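You operate a simulated robot arm through the tools that you are given. There is no shell and no other tool. Be economical: measure what you need, move in short steps, check, and stop when the job is done.

You run a simulated robot arm. Do the job below in one go: nothing can be reset, and whatever is moved stays where it is left.

Task
Prove the blue 4 bar relief valve and rack it PASS or FAIL.
Fine: prime the rig first, then shut the bleed handle; PASS if its pin lifts within half a bar of that figure; bleed to zero before it comes out. Set down upright: what you pick out.

Only the result counts: the job must be done as asked and must still hold three seconds after the hand-in. Knocking over, shifting, dropping, spilling or breaking anything else fails it.

Robot
A 5-joint arm with a two-finger parallel gripper, fixed in place. Base frame: the origin is at the foot of the arm, x ahead of it, y to its left, z up; the work surface is at about z = 12. Lengths are in mm, angles in rad, forces in N, time in s.
With the tool pointing down near the work surface it reaches from about 260 to 600 mm from the base axis. Its first joint turns from -1.152 to 1.152 rad. The tool tilts only in the upright plane through the base axis and itself; it spins freely about its own axis. Payload 1.57 kg.
The TCP is the grasp point between the finger pads, 30 mm short of the fingertips. In the tool frame z runs along the fingers and y along their closing line. The gripper opens to 80 mm. The fingers are 17 mm wide and 12 mm thick; the gripper's body (40 by 82 mm) begins 80 mm behind the TCP.
Orientation is told as [roll, pitch, yaw] about the base's x, y, z axes, in that order, counted from this pose: with the fingers straight down and closing along the base's y, the tool's x points along the base's -x, its y along +y and its z along -z.

Tools
- The arm moves only by the tool nudge_tool. Its argument "series" is a list of rows, each an object of numbers (a shift or turn left out is 0, a gripper value left out holds the last): "dx", "dy", "dz": the shift along the base's x, y, z in units of 25 mm (1.0 is 25 mm); "ax", "ay", "az": the turn, a rotation vector about the base's x, y, z in units of 8 degrees (1.0 is 8 degrees); "gripper": the finger opening in mm, from 0 to 80. In form: [{"dx": .., "dy": .., "dz": .., "ax": .., "ay": .., "az": .., "gripper": ..}, ...]. A call has 1 to 20 rows; each row shifts and turns the commanded pose from where the row before left it. A call with a number of a shift or a turn outside -1 to 1 is refused whole. A row lasts 0.2 s, in which the tool goes at most 50 mm and 0.15 rad; a call with a longer step from one row to the next is refused whole, and so is a gripper value outside its range. A pose out of reach is approached as far as the arm can. The call stops where the force on the tool passes 50 N (or 10 N more than at its start, if that is more) or the arm is blocked; 0.2 s more then pass. The fingers move at their own pace (about 153 mm/s each) and stop on an object; they squeeze with about 37 N. The grip force told is the motor's: it shows also when the fingers shut on nothing. Time passes only in rows, and 0.2 s behind the last, so rows that do not move let the fingers close. The reply holds the time, the measured pose of the TCP, the force on the tool along the base axes, the opening and the grip force, in the units named above and with some noise, with the torque about the TCP (base axes, N m) and any sound that the robot's microphone picked up, and new pictures: "show" is both (left out), scene, wrist or none.
- Cameras (640 x 400 px; columns grow to the right, rows downward): "scene" is fixed at [43.1, 400.6, 521.6]; the picture's right is [-0.70, -0.72, 0.00], its down [-0.44, 0.43, -0.79] and it looks along [0.57, -0.55, -0.61] (base axes); focal length 333 px, centre (320, 200). "wrist" rides on the gripper at [72, -7, -122] in the tool frame; the picture's right is [0.09, 1.00, 0.00], its down [-0.84, 0.08, -0.54] and it looks along [-0.54, 0.05, 0.84] (tool axes); focal length 238 px, centre (320, 200). There is no depth. A picture from a camera that has moved, and an enlarged one, comes with that camera's place and axes in the base frame and with its lens.
- inspect(camera, box): a new picture of the part [left, top, right, bottom] of that camera's present view, enlarged. No time passes.
- close_job(): hands the job in; it is judged then, once.

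Work in short steps. Places have to be worked out from the pictures, the camera data and where the tool is seen: move nearer, look again, correct. Check each grasp and each placing, and mend what went wrong. You have 120 turns and 200 pictures in all, those below and enlarged ones among them. Open the gripper and draw the arm clear of the work before you hand the job in, unless the task says otherwise; then end with one line.

The tools are called after "Emit:" as name(argument=value, ...) on one line, values as JSON. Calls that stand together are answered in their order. nudge_tool: Moves the arm, as the interface text tells. Its arguments: {"type":"object","properties":{"series":{"type":"array","items":{"type":"object","properties":{"dx":{"type":"number"},"dy":{"type":"number"},"dz":{"type":"number"},"ax":{"type":"number"},"ay":{"type":"number"},"az":{"type":"number"},"gripper":{"type":"number"}}}},"show":{"type":"string","enum":["both","scene","wrist","none"]}},"required":["series"]} The other tools are called the same way: inspect (camera, box) takes an enlarged picture of a part of a camera's view; close_job () hands the job in.

At the start:

```text
clock: 0.0
eef_pos: [320.8, 101.0, 286.5]
tcp_rot: [-0.002, 0.001, -0.001]
contact_force: [-0.5, -0.3, 1.0]
wrist_torque: [0.02, -0.01, -0.01]
opening: 79.9
grip_force: 0.0
```

scene: 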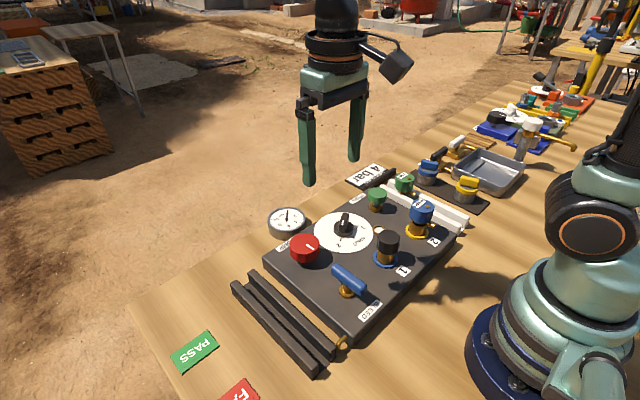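
wrist: 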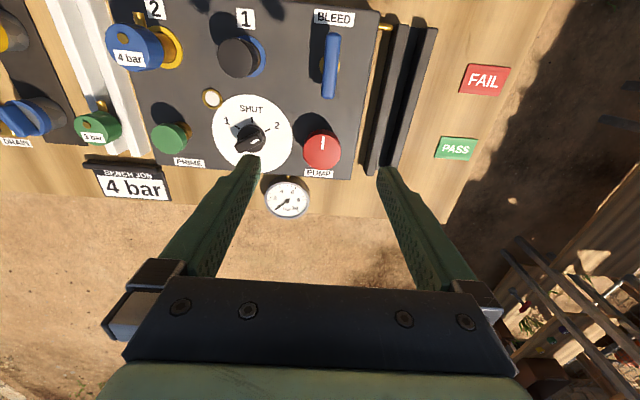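

I'll look closely at the rig from both cameras before moving.

Emit:
inspect(camera="wrist", box=[0, 0, 380, 230])

Emit:
inspect(camera="scene", box=[220, 140, 540, 340])

Emit:
inspect(camera="wrist", box=[200, 0, 520, 200])

```text
1.68 times, centred on (190, 115) of wrist
camera zoom: at [249.6, 93.8, 407.6], right [-0.09, 1.0, 0.0], down [0.84, 0.08, 0.54], along [0.54, 0.05, -0.84], focal length 401 px, centre (539, 343)
```

zoom: 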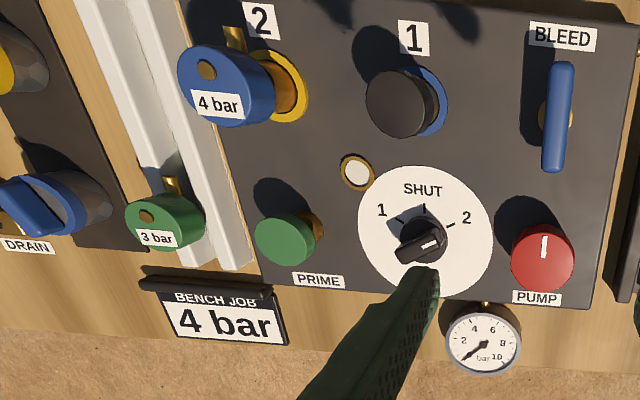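

```text
2.00 times, centred on (380, 240) of scene
camera zoom: at [43.1, 400.6, 521.6], right [-0.7, -0.72, 0.0], down [-0.44, 0.43, -0.79], along [0.57, -0.55, -0.61], focal length 667 px, centre (200, 120)
```

zoom: 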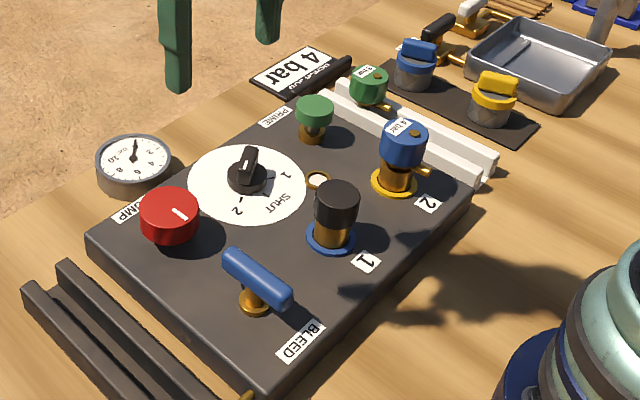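

```text
2.00 times, centred on (360, 100) of wrist
camera zoom: at [249.6, 93.8, 407.6], right [-0.09, 1.0, 0.0], down [0.84, 0.08, 0.54], along [0.54, 0.05, -0.84], focal length 477 px, centre (240, 400)
```

zoom: 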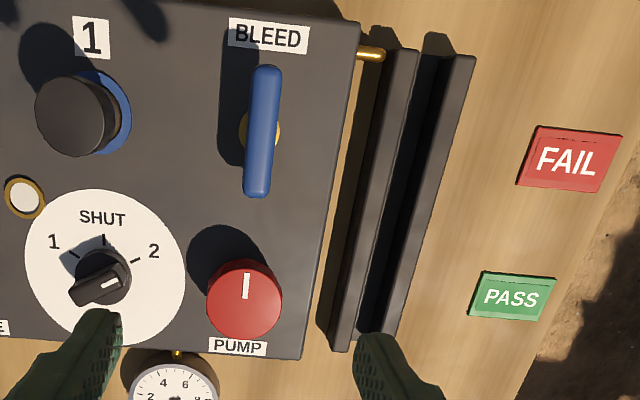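

I'll take a closer look from lower down: first over the rig's middle, gripper still well above everything.

Emit:
nudge_tool(series=[{"dy": -1, "dz": -0.5}, {"dy": -1, "dz": -0.5}, {"dy": -1, "dz": -0.5}, {"dy": -1}, {"dy": -1}, {"dx": 0}])

```text
clock: 1.4
eef_pos: [320.2, -23.9, 250.8]
tcp_rot: [-0.002, 0.0, -0.001]
contact_force: [0.7, -0.1, -0.7]
wrist_torque: [-0.02, 0.02, -0.01]
opening: 80.1
grip_force: 0.0
camera wrist: at [249.6, -31.9, 371.1], right [-0.09, 1.0, 0.0], down [0.84, 0.08, 0.54], along [0.54, 0.05, -0.84], focal length 238 px, centre (320, 200)
```

scene: 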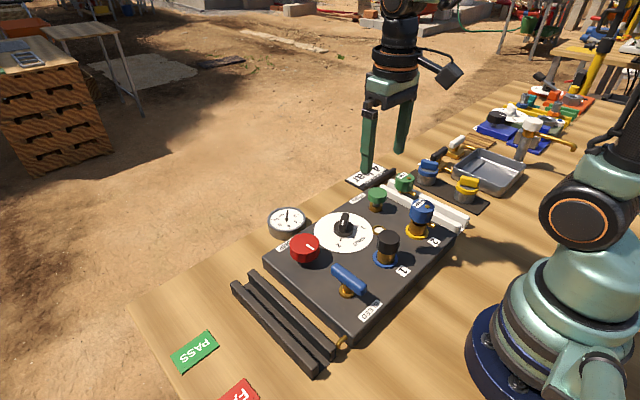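
wrist: 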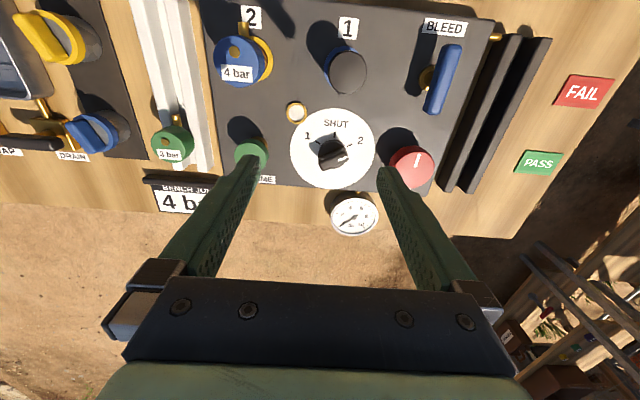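

The view is clearer from here; I enlarge the key areas.

Emit:
inspect(camera="wrist", box=[200, 0, 360, 100])

Emit:
inspect(camera="wrist", box=[280, 90, 440, 190])

Emit:
inspect(camera="wrist", box=[400, 0, 640, 200])

Emit:
inspect(camera="wrist", box=[0, 0, 240, 200])

Emit:
inspect(camera="scene", box=[340, 140, 500, 260])

Emit:
inspect(camera="scene", box=[220, 240, 400, 380])

```text
4.00 times, centred on (280, 50) of wrist
camera zoom: at [249.6, -31.9, 371.1], right [-0.09, 1.0, 0.0], down [0.84, 0.08, 0.54], along [0.54, 0.05, -0.84], focal length 953 px, centre (480, 800)
```

zoom: 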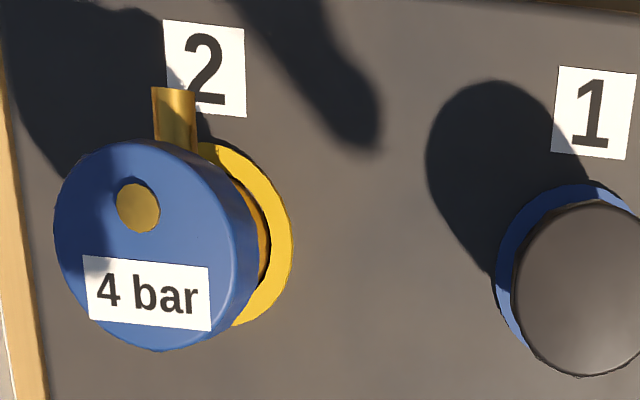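

```text
4.00 times, centred on (360, 140) of wrist
camera zoom: at [249.6, -31.9, 371.1], right [-0.09, 1.0, 0.0], down [0.84, 0.08, 0.54], along [0.54, 0.05, -0.84], focal length 953 px, centre (160, 440)
```

zoom: 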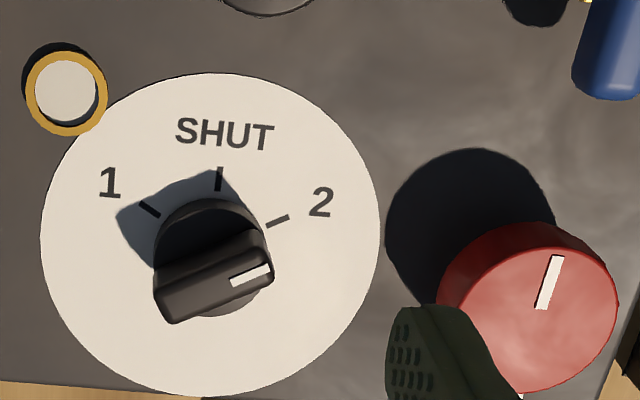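

```text
2.00 times, centred on (520, 100) of wrist
camera zoom: at [249.6, -31.9, 371.1], right [-0.09, 1.0, 0.0], down [0.84, 0.08, 0.54], along [0.54, 0.05, -0.84], focal length 477 px, centre (-80, 400)
```

zoom: 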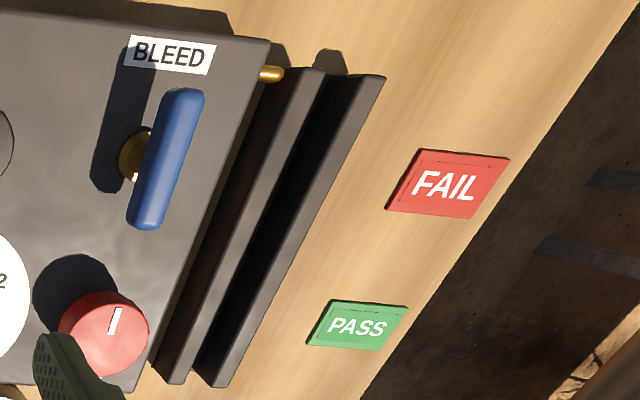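

```text
2.00 times, centred on (120, 100) of wrist
camera zoom: at [249.6, -31.9, 371.1], right [-0.09, 1.0, 0.0], down [0.84, 0.08, 0.54], along [0.54, 0.05, -0.84], focal length 477 px, centre (720, 400)
```

zoom: 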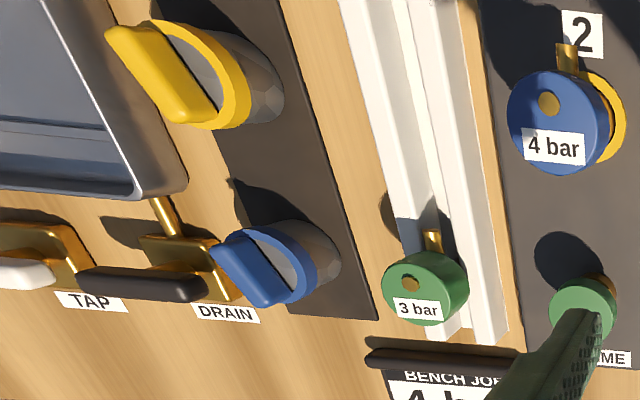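

```text
3.33 times, centred on (420, 200) of scene
camera zoom: at [43.1, 400.6, 521.6], right [-0.7, -0.72, 0.0], down [-0.44, 0.43, -0.79], along [0.57, -0.55, -0.61], focal length 1111 px, centre (-13, 200)
```

zoom: 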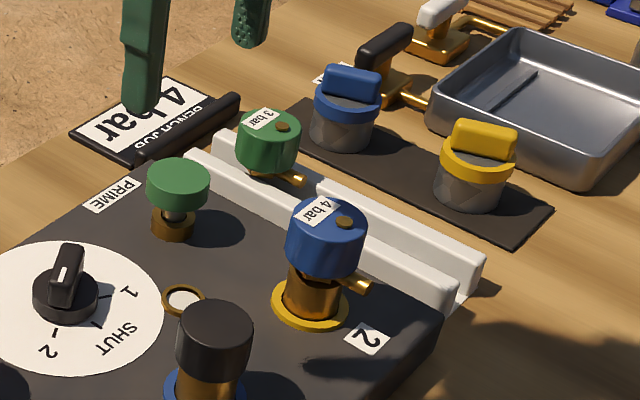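

```text
2.86 times, centred on (310, 310) of scene
camera zoom: at [43.1, 400.6, 521.6], right [-0.7, -0.72, 0.0], down [-0.44, 0.43, -0.79], along [0.57, -0.55, -0.61], focal length 953 px, centre (349, -114)
```

zoom: 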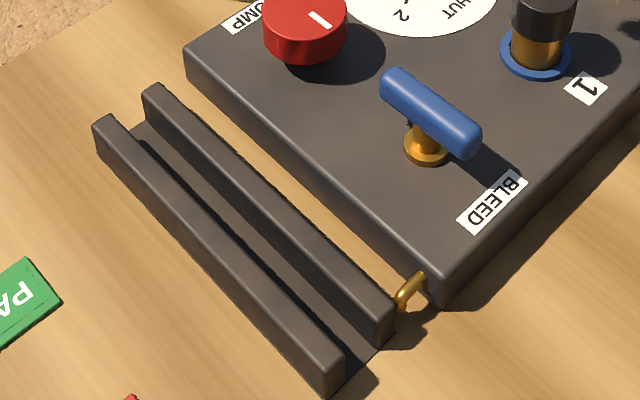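

The selector already appears to point at 2, where the blue 4 bar valve sits. I close the gripper and go over the green PRIME button, which I judge to be near (372, -109), staying high.

Emit:
nudge_tool(series=[{"gripper": 0, "dy": -0.85, "dx": 0.5}, {"dy": -0.85, "dx": 0.5}, {"dy": -0.85, "dx": 0.5}, {"dy": -0.85, "dx": 0.5, "dz": -0.5}, {"dz": -0.5}, {}])

Emit:
inspect(camera="scene", box=[240, 140, 480, 290])

Emit:
inspect(camera="wrist", box=[200, 40, 520, 240])

```text
clock: 2.8
eef_pos: [370.3, -109.1, 225.3]
tcp_rot: [0.0, -0.003, 0.0]
contact_force: [0.6, 0.4, 1.5]
wrist_torque: [0.01, -0.02, 0.01]
opening: 0.1
grip_force: 21.6
camera wrist: at [299.7, -116.4, 344.6], right [-0.09, 1.0, 0.0], down [0.84, 0.08, 0.54], along [0.54, 0.05, -0.84], focal length 238 px, centre (320, 200)
```

scene: 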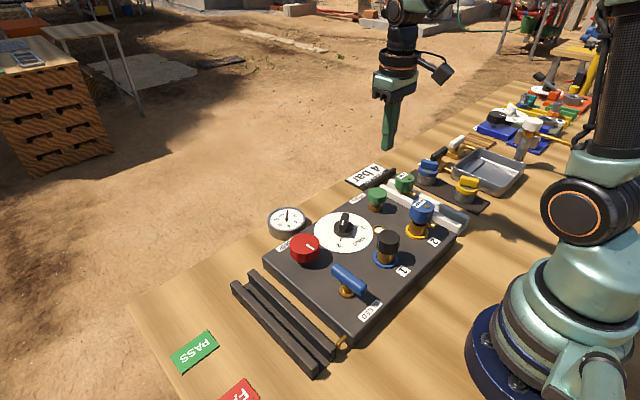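
wrist: 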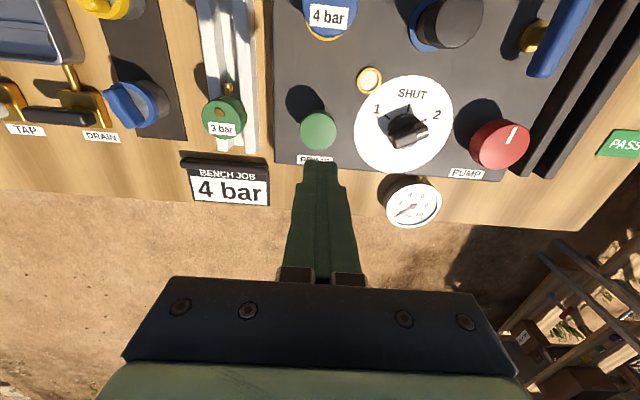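

```text
2.67 times, centred on (360, 215) of scene
camera zoom: at [43.1, 400.6, 521.6], right [-0.7, -0.72, 0.0], down [-0.44, 0.43, -0.79], along [0.57, -0.55, -0.61], focal length 889 px, centre (213, 160)
```

zoom: 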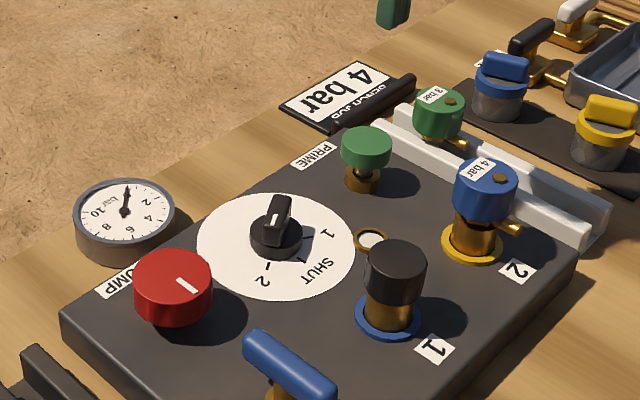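

```text
2.00 times, centred on (360, 140) of wrist
camera zoom: at [299.7, -116.4, 344.6], right [-0.09, 1.0, 0.0], down [0.84, 0.08, 0.54], along [0.54, 0.05, -0.84], focal length 477 px, centre (240, 320)
```

zoom: 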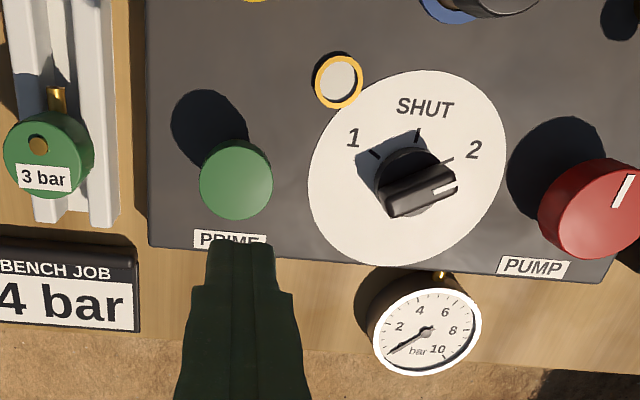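

PRIME triangulates to about (379, -111), cap top at z≈75. I come down to hover about 15 mm above it.

Emit:
nudge_tool(series=[{"dx": 0.35, "dy": -0.1, "dz": -1}, {"dz": -1}, {"dz": -1}, {"dz": -0.9}, {}])

Emit:
inspect(camera="scene", box=[320, 140, 480, 240])

Emit:
inspect(camera="wrist", box=[240, 80, 400, 240])

```text
clock: 4.0
eef_pos: [378.0, -110.5, 126.6]
tcp_rot: [0.0, 0.001, 0.001]
contact_force: [0.2, 0.5, 0.2]
wrist_torque: [0.01, -0.01, 0.0]
opening: 0.0
grip_force: 20.9
camera wrist: at [308.0, -118.8, 248.1], right [-0.09, 1.0, 0.0], down [0.84, 0.08, 0.54], along [0.54, 0.05, -0.84], focal length 238 px, centre (320, 200)
```

scene: 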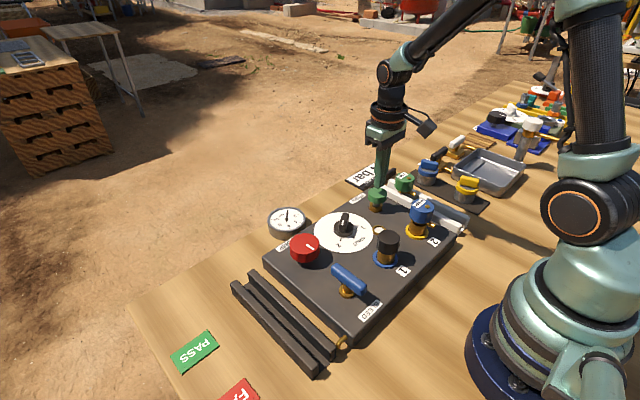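
wrist: 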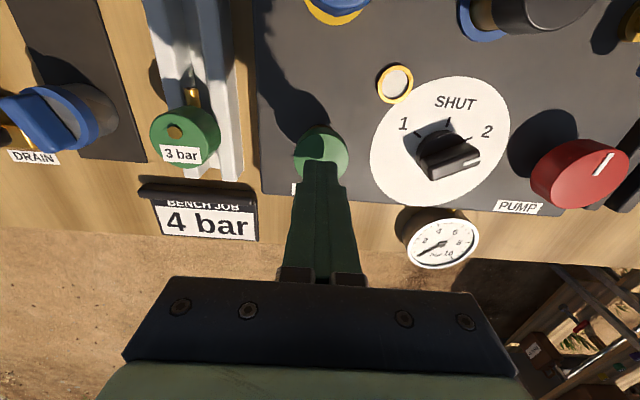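

```text
4.00 times, centred on (400, 190) of scene
camera zoom: at [43.1, 400.6, 521.6], right [-0.7, -0.72, 0.0], down [-0.44, 0.43, -0.79], along [0.57, -0.55, -0.61], focal length 1334 px, centre (0, 240)
```

zoom: 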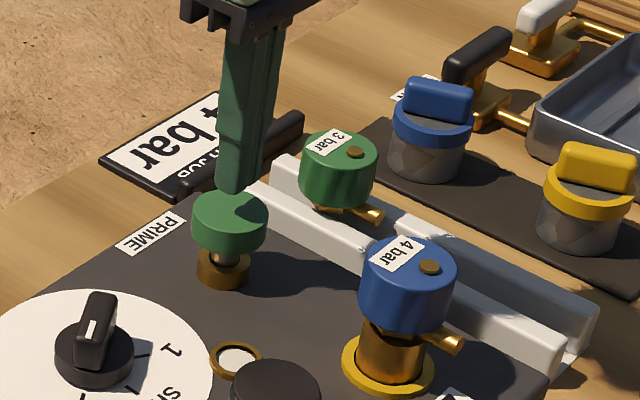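

```text
2.50 times, centred on (320, 160) of wrist
camera zoom: at [308.0, -118.8, 248.1], right [-0.09, 1.0, 0.0], down [0.84, 0.08, 0.54], along [0.54, 0.05, -0.84], focal length 596 px, centre (320, 300)
```

zoom: 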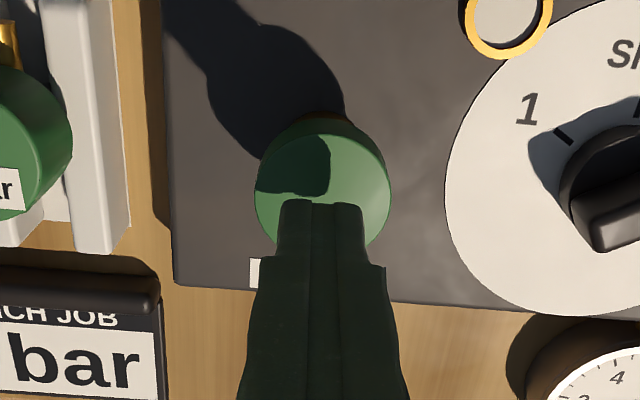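

The tip sits over the button. I press slowly and watch force.

Emit:
nudge_tool(series=[{"dz": -0.3}, {"dz": -0.3}, {"dz": -0.15}, {}], show="none")

Emit:
inspect(camera="scene", box=[260, 140, 480, 260])

```text
clock: 5.0
eef_pos: [378.6, -110.5, 108.2]
tcp_rot: [-0.001, -0.001, -0.003]
contact_force: [0.4, -0.8, 1.9]
wrist_torque: [-0.04, 0.01, 0.0]
opening: 0.1
grip_force: 21.4
```

```text
2.91 times, centred on (370, 200) of scene
camera zoom: at [43.1, 400.6, 521.6], right [-0.7, -0.72, 0.0], down [-0.44, 0.43, -0.79], along [0.57, -0.55, -0.61], focal length 970 px, centre (174, 200)
```

zoom: 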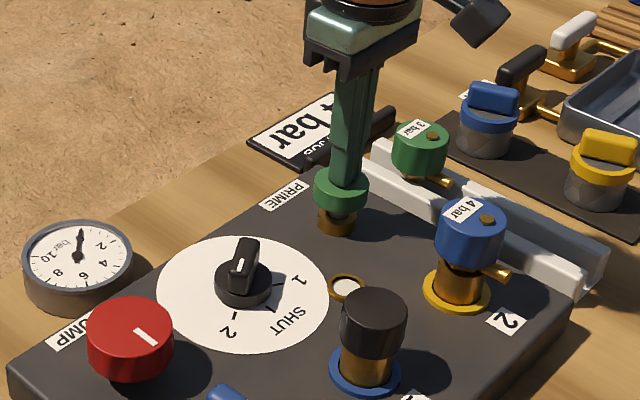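

Tip is about at contact. Pressing a few more millimetres.

Emit:
nudge_tool(series=[{"dz": -0.15}, {"dz": -0.15}, {}], show="none")

Emit:
inspect(camera="scene", box=[260, 140, 480, 260])

```text
clock: 5.8
eef_pos: [380.3, -110.6, 101.2]
tcp_rot: [0.0, 0.0, -0.001]
contact_force: [-0.1, -1.9, 4.5]
wrist_torque: [-0.04, 0.0, -0.04]
opening: 0.0
grip_force: 21.7
```

```text
2.91 times, centred on (370, 200) of scene
camera zoom: at [43.1, 400.6, 521.6], right [-0.7, -0.72, 0.0], down [-0.44, 0.43, -0.79], along [0.57, -0.55, -0.61], focal length 970 px, centre (174, 200)
```

zoom: 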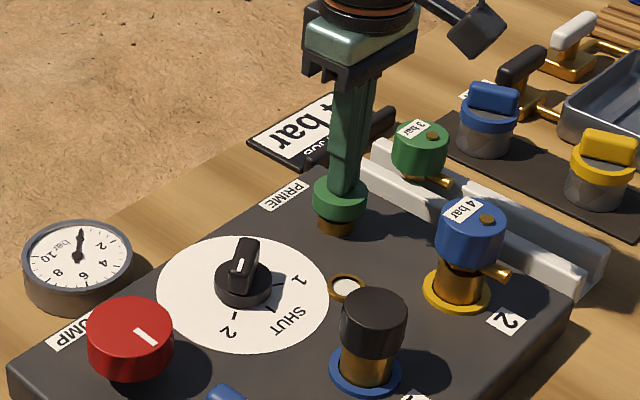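

The button is travelling with light spring force. I continue to the stop.

Emit:
nudge_tool(series=[{"dz": -0.15}, {"dz": -0.15}, {"dz": -0.1}, {}], show="none")

Emit:
inspect(camera="scene", box=[260, 140, 480, 260])

```text
clock: 6.7
eef_pos: [379.2, -110.1, 94.7]
tcp_rot: [-0.001, 0.001, -0.001]
contact_force: [-8.7, 4.6, 24.1]
wrist_torque: [0.08, 0.25, 0.01]
opening: 0.1
grip_force: 21.3
stopped in row 4: the force on the tool passed its limit at 53 N (the readings are from after the stop); the commanded pose is now the measured one
```

```text
2.91 times, centred on (370, 200) of scene
camera zoom: at [43.0, 400.6, 521.6], right [-0.7, -0.72, 0.0], down [-0.44, 0.43, -0.79], along [0.57, -0.55, -0.61], focal length 970 px, centre (174, 200)
```

zoom: 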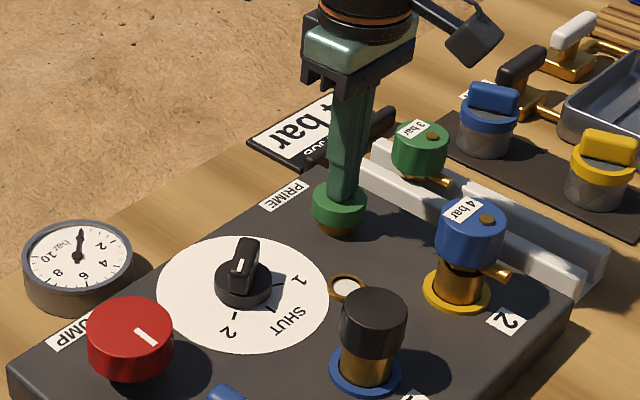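

The button bottomed out at tip z≈65. I release and look at the sight glass.

Emit:
nudge_tool(series=[{"dz": 0.5}, {"dz": 0.5}, {}], show="wrist")

Emit:
inspect(camera="scene", box=[340, 180, 440, 260])

```text
clock: 7.5
eef_pos: [378.8, -112.1, 117.8]
tcp_rot: [0.002, 0.001, 0.001]
contact_force: [0.0, -0.1, 0.3]
wrist_torque: [0.0, 0.01, 0.0]
opening: 0.0
grip_force: 21.4
camera wrist: at [308.1, -119.2, 238.8], right [-0.09, 1.0, 0.0], down [0.84, 0.08, 0.54], along [0.54, 0.05, -0.84], focal length 238 px, centre (320, 200)
```

wrist: 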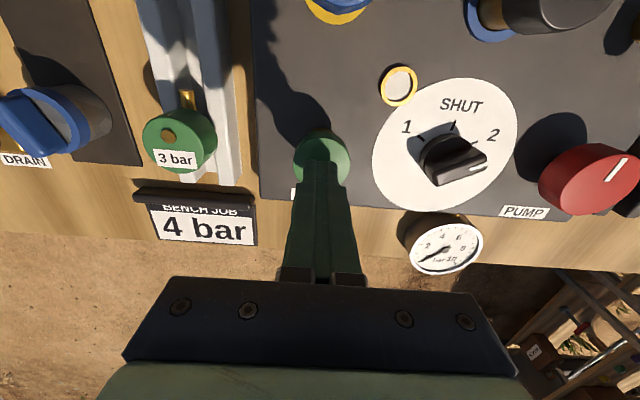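

```text
5.00 times, centred on (390, 220) of scene
camera zoom: at [43.1, 400.6, 521.6], right [-0.7, -0.72, 0.0], down [-0.44, 0.43, -0.79], along [0.57, -0.55, -0.61], focal length 1667 px, centre (-30, 100)
```

zoom: 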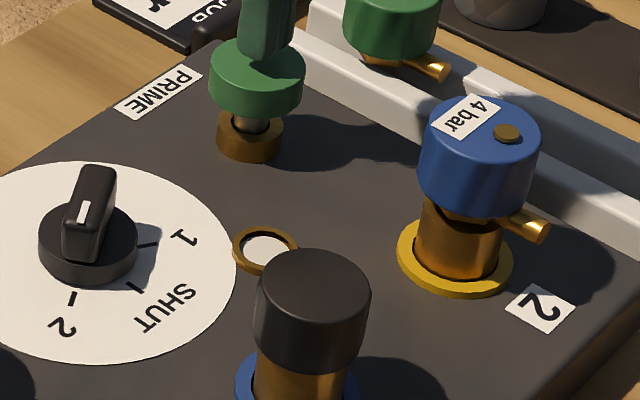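

The button sprang back; the glass is still white. I give it several more strokes.

Emit:
nudge_tool(series=[{"dz": -0.5}, {"dz": -0.4}, {}, {"dz": 0.5}, {"dz": 0.4}, {"dz": -0.5}, {"dz": -0.4}, {}, {"dz": 0.5}, {"dz": 0.4}, {}], show="none")

Emit:
inspect(camera="wrist", box=[320, 40, 480, 140])

```text
clock: 9.9
eef_pos: [379.4, -110.9, 116.9]
tcp_rot: [0.0, 0.003, 0.001]
contact_force: [-0.4, 0.7, 0.1]
wrist_torque: [-0.02, 0.01, -0.01]
opening: 0.0
grip_force: 21.4
```

```text
4.00 times, centred on (400, 90) of wrist
camera zoom: at [309.0, -119.4, 238.6], right [-0.09, 1.0, 0.0], down [0.84, 0.08, 0.54], along [0.54, 0.05, -0.84], focal length 953 px, centre (0, 640)
```

zoom: 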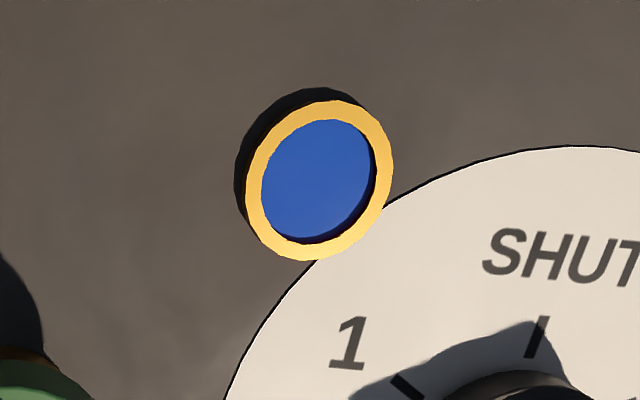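

The sight glass has turned blue: the rig is primed. I rise and go over towards the BLEED handle to measure it.

Emit:
nudge_tool(series=[{"dz": 1}, {"dz": 1}, {"dz": 1}, {"dz": 1, "dx": -0.5, "dy": 0.8}, {"dx": -0.5, "dy": 1}, {"dx": -0.5, "dy": 1}, {"dx": -0.5, "dy": 1}, {"dx": -0.5, "dy": 1}, {"dy": 1}, {"dy": 0.5}, {}], show="wrist")

Emit:
inspect(camera="wrist", box=[160, 0, 480, 200])

```text
clock: 12.3
eef_pos: [318.0, 46.9, 218.3]
tcp_rot: [0.0, 0.003, 0.002]
contact_force: [-0.3, -0.3, 0.4]
wrist_torque: [-0.01, 0.01, 0.01]
opening: 0.1
grip_force: 21.2
camera wrist: at [247.0, 38.8, 338.8], right [-0.09, 1.0, 0.0], down [0.84, 0.08, 0.54], along [0.54, 0.05, -0.84], focal length 238 px, centre (320, 200)
```

wrist: 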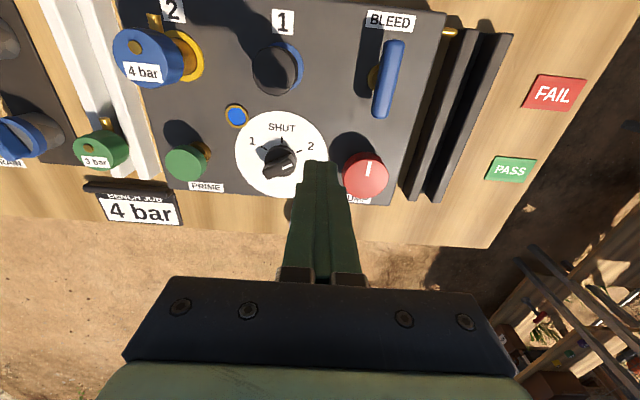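

```text
2.00 times, centred on (320, 100) of wrist
camera zoom: at [247.0, 38.8, 338.8], right [-0.09, 1.0, 0.0], down [0.84, 0.08, 0.54], along [0.54, 0.05, -0.84], focal length 477 px, centre (320, 400)
```

zoom: 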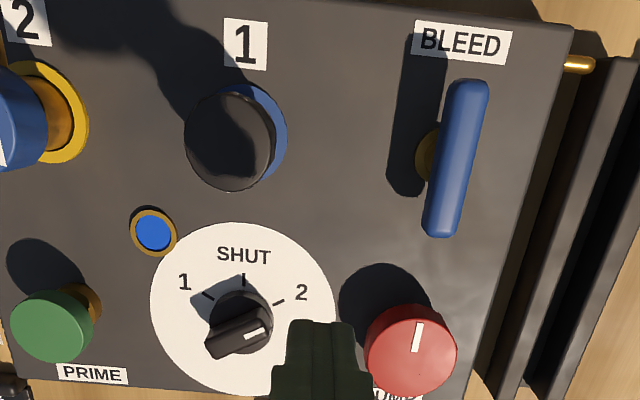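

The handle is a bar along x, centre ≈ (270, 109), z≈72. I position over it with fingers partly open and stop above.

Emit:
nudge_tool(series=[{"dx": -0.65, "dy": 0.85, "gripper": 44}, {"dx": -0.65, "dy": 0.85}, {"dx": -0.6, "dy": 0.8}, {"dz": -1}, {"dz": -1}, {"dz": -1}, {"dz": -0.8}, {}])

Emit:
inspect(camera="scene", box=[280, 220, 440, 340])

```text
clock: 14.1
eef_pos: [270.8, 109.0, 123.1]
tcp_rot: [0.0, 0.002, 0.0]
contact_force: [0.0, -0.4, -0.1]
wrist_torque: [0.03, 0.0, -0.01]
opening: 44.3
grip_force: 0.1
camera wrist: at [199.1, 101.1, 244.0], right [-0.09, 1.0, 0.0], down [0.84, 0.08, 0.54], along [0.54, 0.05, -0.84], focal length 238 px, centre (320, 200)
```

scene: 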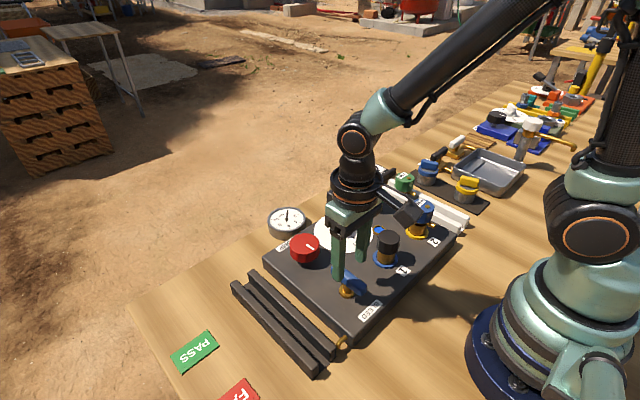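
wrist: 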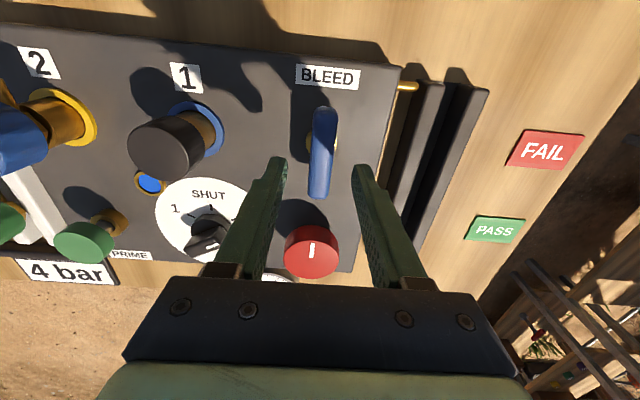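

```text
3.33 times, centred on (360, 280) of scene
camera zoom: at [43.1, 400.6, 521.6], right [-0.7, -0.72, 0.0], down [-0.44, 0.43, -0.79], along [0.57, -0.55, -0.61], focal length 1111 px, centre (187, -67)
```

zoom: 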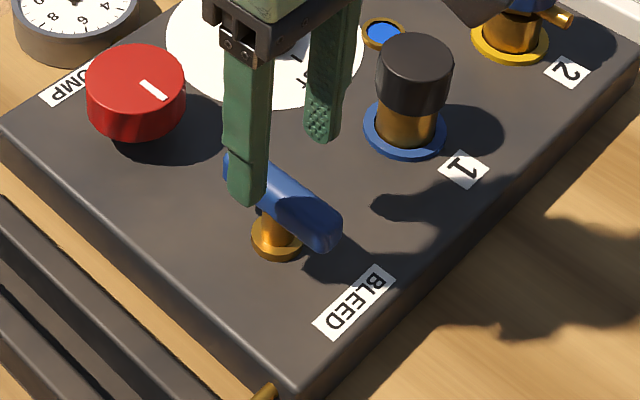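

Alignment looks right. I descend around the bar and close on it.

Emit:
nudge_tool(series=[{"dz": -0.6}, {"dz": -0.6}, {"dz": -0.4}, {}, {"gripper": 0}, {}, {}], show="none")

Emit:
inspect(camera="scene", box=[280, 220, 440, 340])

Emit:
inspect(camera="wrist", box=[240, 60, 400, 220])

```text
clock: 15.7
eef_pos: [270.6, 109.4, 83.5]
tcp_rot: [0.0, 0.0, 0.004]
contact_force: [-9.9, 40.1, -14.4]
wrist_torque: [0.46, -0.18, -0.2]
opening: 18.0
grip_force: 32.4
```

```text
3.33 times, centred on (360, 280) of scene
camera zoom: at [43.1, 400.6, 521.6], right [-0.7, -0.72, 0.0], down [-0.44, 0.43, -0.79], along [0.57, -0.55, -0.61], focal length 1111 px, centre (187, -67)
```

zoom: 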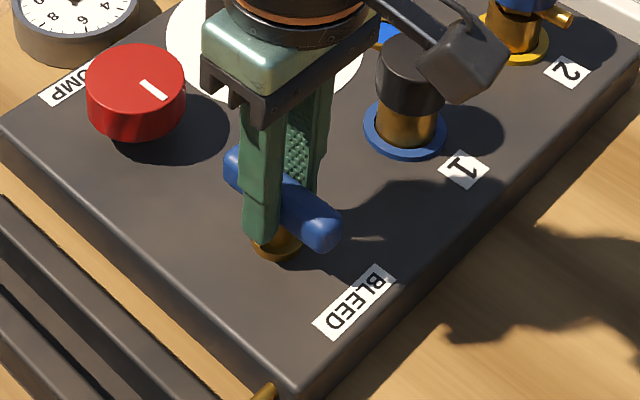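

```text
2.50 times, centred on (320, 140) of wrist
camera zoom: at [199.2, 101.8, 203.6], right [-0.1, 1.0, 0.0], down [0.84, 0.08, 0.54], along [0.54, 0.05, -0.84], focal length 596 px, centre (320, 350)
```

zoom: 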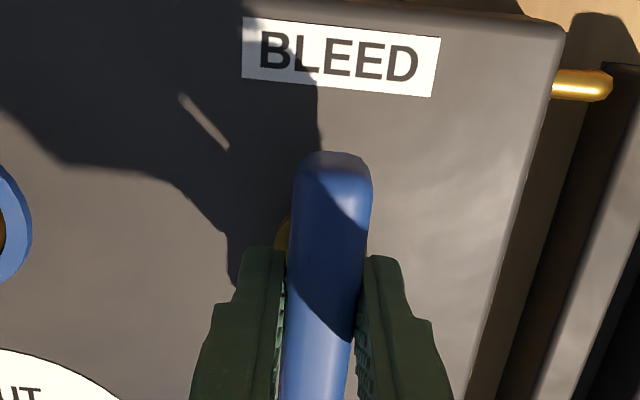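

Gripped (18 mm), but there's a 40 N side force in +y, so I ease 2 mm that way.

Emit:
nudge_tool(series=[{"dy": 0.06}, {}], show="none")

```text
clock: 16.3
eef_pos: [271.1, 110.7, 83.8]
tcp_rot: [-0.001, 0.003, -0.002]
contact_force: [0.1, 13.1, -18.7]
wrist_torque: [0.22, -0.62, 0.0]
opening: 18.0
grip_force: 32.2
```

Better. Now a trial turn of 16° counter-clockwise.

Emit:
nudge_tool(series=[{"dy": 0.03, "az": 0.5}, {"az": 0.5}, {"az": 0.5}, {"az": 0.5}, {}], show="none")

Emit:
inspect(camera="scene", box=[280, 220, 440, 340])

```text
clock: 17.5
eef_pos: [269.4, 109.8, 81.9]
tcp_rot: [0.0, 0.008, 0.275]
contact_force: [0.0, -5.4, 2.1]
wrist_torque: [0.73, 0.09, -0.65]
opening: 22.8
grip_force: 35.3
stopped in row 5: the force on the tool passed its limit at 52 N (the readings are from after the stop); the commanded pose is now the measured one
```

```text
3.33 times, centred on (360, 280) of scene
camera zoom: at [43.1, 400.6, 521.6], right [-0.7, -0.72, 0.0], down [-0.44, 0.43, -0.79], along [0.57, -0.55, -0.61], focal length 1111 px, centre (187, -67)
```

zoom: 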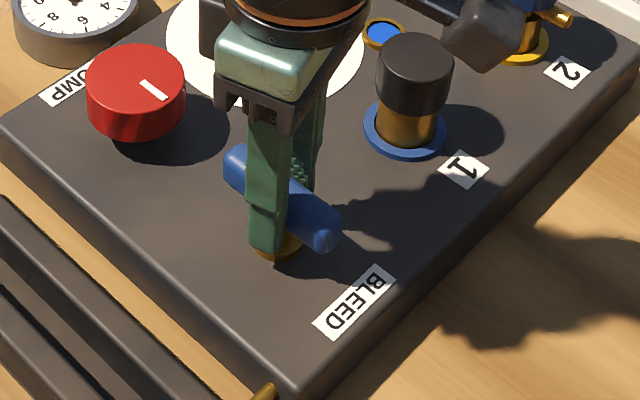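

The handle didn't follow counter-clockwise (fingers splayed to 22.8 mm), so it's against a stop. I turn back and try clockwise.

Emit:
nudge_tool(series=[{"az": -0.7, "dx": 0.05}, {"az": -0.7}, {"az": -0.6, "dy": 0.04}, {}, {"az": -0.5}, {"az": -0.5}, {"az": -0.5}, {"az": -0.5}, {}], show="none")

Emit:
inspect(camera="scene", box=[280, 220, 440, 340])

```text
clock: 18.9
eef_pos: [270.2, 110.9, 81.9]
tcp_rot: [-0.006, 0.007, -0.12]
contact_force: [0.7, -6.0, -0.6]
wrist_torque: [0.33, -0.13, 0.05]
opening: 17.9
grip_force: 33.0
stopped in row 6: the force on the tool passed its limit at 51 N (the readings are from after the stop); the commanded pose is now the measured one
```

```text
3.33 times, centred on (360, 280) of scene
camera zoom: at [43.0, 400.6, 521.6], right [-0.7, -0.72, 0.0], down [-0.44, 0.43, -0.79], along [0.57, -0.55, -0.61], focal length 1111 px, centre (187, -67)
```

zoom: 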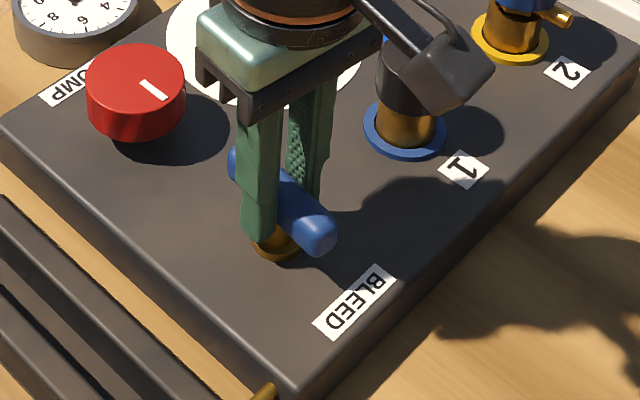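

It follows clockwise. I loosen slightly to a loose cage (23 mm) so off-centre forces stay low and keep turning.

Emit:
nudge_tool(series=[{"gripper": 23}, {"az": -0.7}, {"az": -0.7}, {"az": -0.7}, {"az": -0.7}, {"az": -0.7}, {"az": -0.7}, {}], show="none")

Emit:
inspect(camera="scene", box=[280, 220, 440, 340])

```text
clock: 20.7
eef_pos: [270.0, 109.4, 82.0]
tcp_rot: [-0.006, 0.002, -0.707]
contact_force: [-0.3, -1.7, 0.3]
wrist_torque: [0.02, 0.03, 0.05]
opening: 23.8
grip_force: 0.8
```

```text
3.33 times, centred on (360, 280) of scene
camera zoom: at [43.1, 400.6, 521.6], right [-0.7, -0.72, 0.0], down [-0.44, 0.43, -0.79], along [0.57, -0.55, -0.61], focal length 1111 px, centre (187, -67)
```

zoom: 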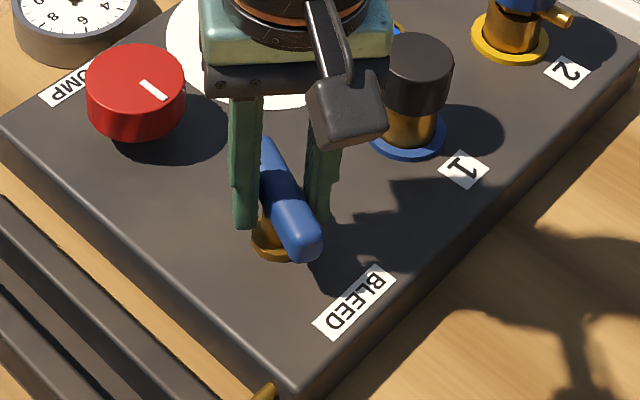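

It's following with some slack. Continuing clockwise.

Emit:
nudge_tool(series=[{"az": -0.7}, {"az": -0.7}, {"az": -0.7}, {"az": -0.7}, {"az": -0.7}, {"az": -0.7}, {"az": -0.7}, {"az": -0.7}, {"az": -0.7}, {}], show="none")

Emit:
inspect(camera="scene", box=[280, 220, 440, 340])

```text
clock: 22.9
eef_pos: [270.9, 109.1, 83.1]
tcp_rot: [-0.003, 0.0, -1.589]
contact_force: [0.0, -0.6, 0.4]
wrist_torque: [0.03, -0.01, -0.03]
opening: 22.9
grip_force: 0.0
```

```text
3.33 times, centred on (360, 280) of scene
camera zoom: at [43.1, 400.6, 521.6], right [-0.7, -0.72, 0.0], down [-0.44, 0.43, -0.79], along [0.57, -0.55, -0.61], focal length 1111 px, centre (187, -67)
```

zoom: 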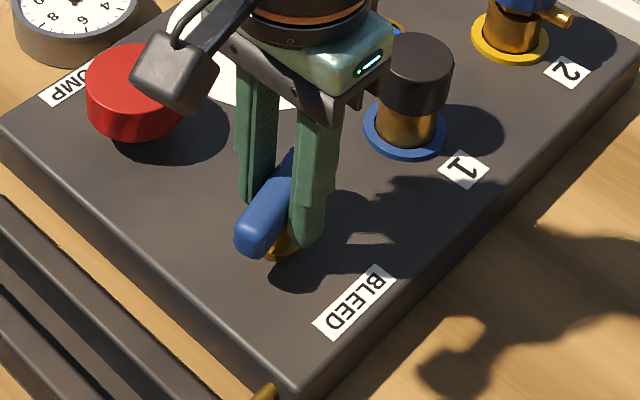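

Handle is nearly across; I close the fingers to bring it square to -91°.

Emit:
nudge_tool(series=[{"gripper": 0}, {}, {}], show="none")

Emit:
inspect(camera="scene", box=[280, 220, 440, 340])

```text
clock: 23.7
eef_pos: [270.3, 110.0, 82.6]
tcp_rot: [-0.002, -0.001, -1.585]
contact_force: [-4.3, 1.9, -0.7]
wrist_torque: [0.14, -0.35, 0.62]
opening: 17.9
grip_force: 32.3
```

```text
3.33 times, centred on (360, 280) of scene
camera zoom: at [43.1, 400.6, 521.6], right [-0.7, -0.72, 0.0], down [-0.44, 0.43, -0.79], along [0.57, -0.55, -0.61], focal length 1111 px, centre (187, -67)
```

zoom: 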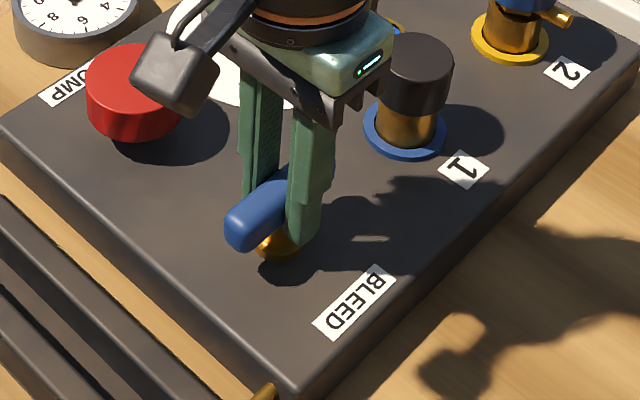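

The handle is now across. I release, rise and spin back while moving towards the pump.

Emit:
nudge_tool(series=[{"gripper": 40}, {}, {"dz": 1}, {"dz": 1}, {"dz": 1}, {"dz": 1}, {"dz": 1, "az": 1}, {"az": 1}, {"az": 1}, {"az": 1}, {"az": 1}, {"az": 1}, {"az": 1, "dx": 0.6}, {"az": 1, "dx": 0.6}, {"az": 1, "dx": 0.6}, {"az": 1, "dx": 0.6}, {"az": 1, "dy": -0.3}, {"az": 0.36, "dy": -0.5}, {}])

Emit:
inspect(camera="wrist", box=[200, 0, 520, 200])

```text
clock: 27.7
eef_pos: [329.8, 90.5, 208.2]
tcp_rot: [-0.002, 0.006, 0.0]
contact_force: [-0.5, -0.7, -0.9]
wrist_torque: [0.02, -0.03, 0.03]
opening: 39.9
grip_force: 0.1
camera wrist: at [259.3, 82.1, 329.9], right [-0.09, 1.0, 0.0], down [0.84, 0.08, 0.54], along [0.53, 0.05, -0.84], focal length 238 px, centre (320, 200)
```

scene: 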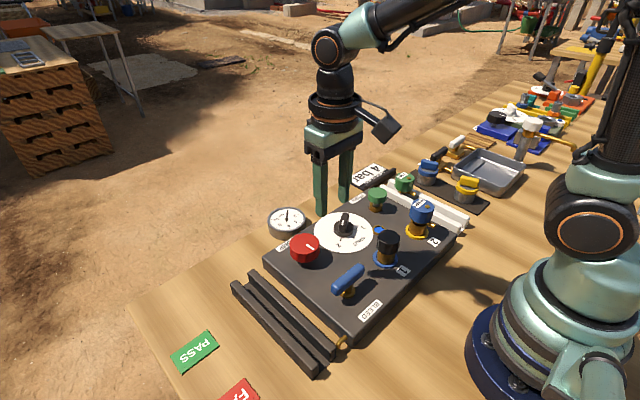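
wrist: 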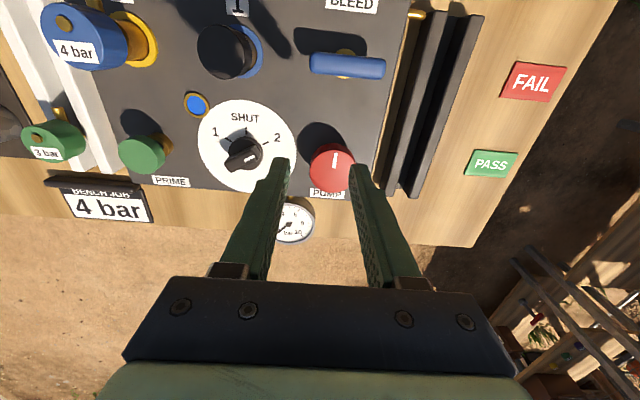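

```text
2.00 times, centred on (360, 100) of wrist
camera zoom: at [259.3, 82.1, 329.9], right [-0.09, 1.0, 0.0], down [0.84, 0.08, 0.54], along [0.53, 0.05, -0.84], focal length 477 px, centre (240, 400)
```

zoom: 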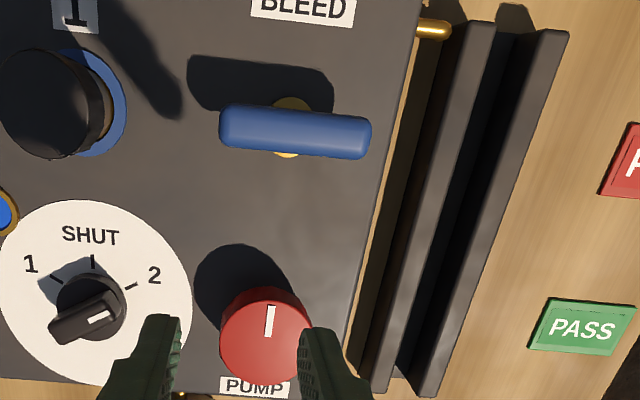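

The bleed handle now lies across (along y). PUMP knob is at about (376, 108), top z≈72, ~52 mm wide with a rotation mark. I go over it with fingers open.

Emit:
nudge_tool(series=[{"gripper": 78, "dx": 0.65, "dy": 0.35}, {"dx": 0.6, "dy": 0.35}, {"dx": 0.6}, {"dz": -1}, {"dz": -1}, {"dz": -1}, {"dz": -0.6}, {}])

Emit:
inspect(camera="scene", box=[240, 180, 400, 300])

```text
clock: 29.5
eef_pos: [377.4, 108.1, 118.1]
tcp_rot: [-0.002, 0.008, 0.0]
contact_force: [0.2, -0.8, -0.3]
wrist_torque: [0.02, 0.0, -0.02]
opening: 78.0
grip_force: 0.0
camera wrist: at [306.5, 100.6, 238.4], right [-0.09, 1.0, 0.0], down [0.84, 0.08, 0.54], along [0.53, 0.05, -0.84], focal length 238 px, centre (320, 200)
```

scene: 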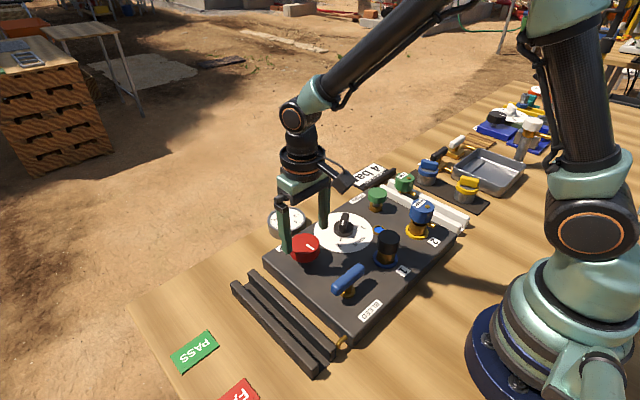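
wrist: 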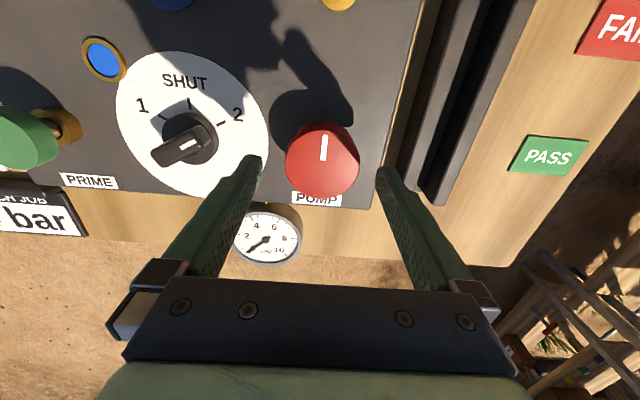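

```text
3.33 times, centred on (320, 240) of scene
camera zoom: at [43.1, 400.6, 521.6], right [-0.7, -0.72, 0.0], down [-0.44, 0.43, -0.79], along [0.57, -0.55, -0.61], focal length 1111 px, centre (320, 67)
```

zoom: 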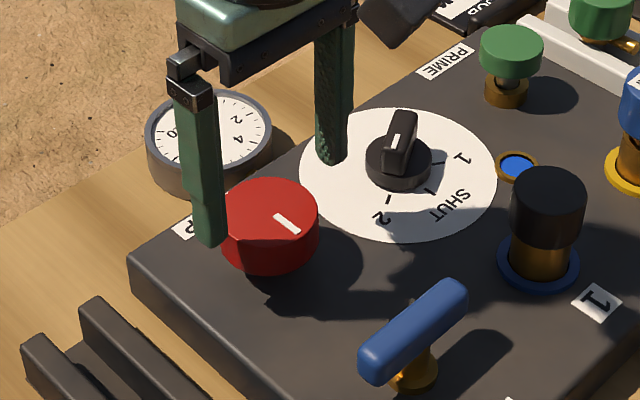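

Centred well. I lower and grip the knob.

Emit:
nudge_tool(series=[{"dz": -0.7}, {"dz": -0.7}, {}, {"gripper": 40}, {}, {}], show="none")

Emit:
inspect(camera="scene", box=[240, 180, 400, 300])

```text
clock: 30.9
eef_pos: [376.4, 108.6, 82.2]
tcp_rot: [-0.001, 0.007, -0.001]
contact_force: [0.6, 22.5, -8.7]
wrist_torque: [0.2, -0.1, 0.03]
opening: 59.6
grip_force: 11.4
```

```text
3.33 times, centred on (320, 240) of scene
camera zoom: at [43.1, 400.6, 521.6], right [-0.7, -0.72, 0.0], down [-0.44, 0.43, -0.79], along [0.57, -0.55, -0.61], focal length 1111 px, centre (320, 67)
```

zoom: 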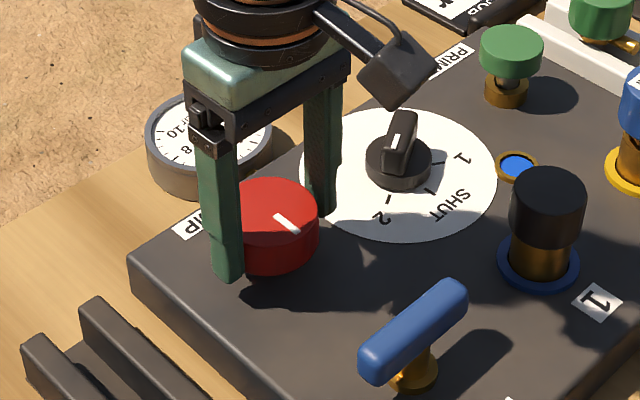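

One finger touched first (+22 N in y); I shift +3 mm and close fully.

Emit:
nudge_tool(series=[{"dy": 0.06}, {"dy": 0.05}, {"gripper": 30}, {}, {}], show="none")

```text
clock: 32.1
eef_pos: [375.6, 109.7, 82.5]
tcp_rot: [-0.003, 0.006, -0.003]
contact_force: [-0.4, -1.4, 10.2]
wrist_torque: [0.08, 0.3, -0.01]
opening: 55.5
grip_force: 45.1
```

Firm grip at 55.5 mm with small side forces. I try turning clockwise 24° and read the gauge.

Emit:
nudge_tool(series=[{"az": -0.6}, {"az": -0.6}, {"az": -0.6}, {"az": -0.6}, {"az": -0.6}, {}], show="none")

Emit:
inspect(camera="scene", box=[240, 180, 400, 300])

```text
clock: 33.5
eef_pos: [377.5, 109.5, 82.9]
tcp_rot: [-0.005, 0.004, -0.419]
contact_force: [-2.3, 32.3, 1.8]
wrist_torque: [0.78, 0.63, 0.1]
opening: 55.9
grip_force: 45.1
```

```text
3.33 times, centred on (320, 240) of scene
camera zoom: at [43.1, 400.6, 521.7], right [-0.7, -0.72, 0.0], down [-0.44, 0.43, -0.79], along [0.57, -0.55, -0.61], focal length 1111 px, centre (320, 67)
```

zoom: 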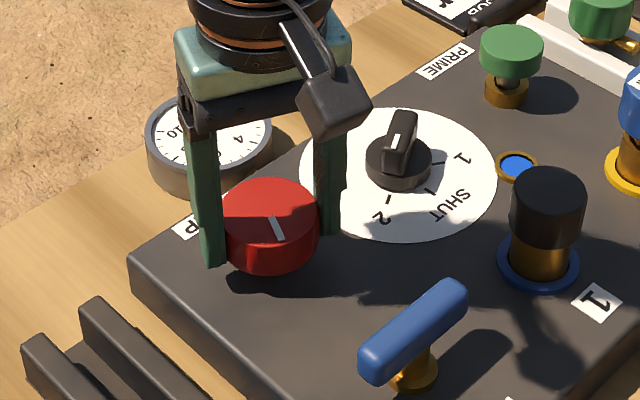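

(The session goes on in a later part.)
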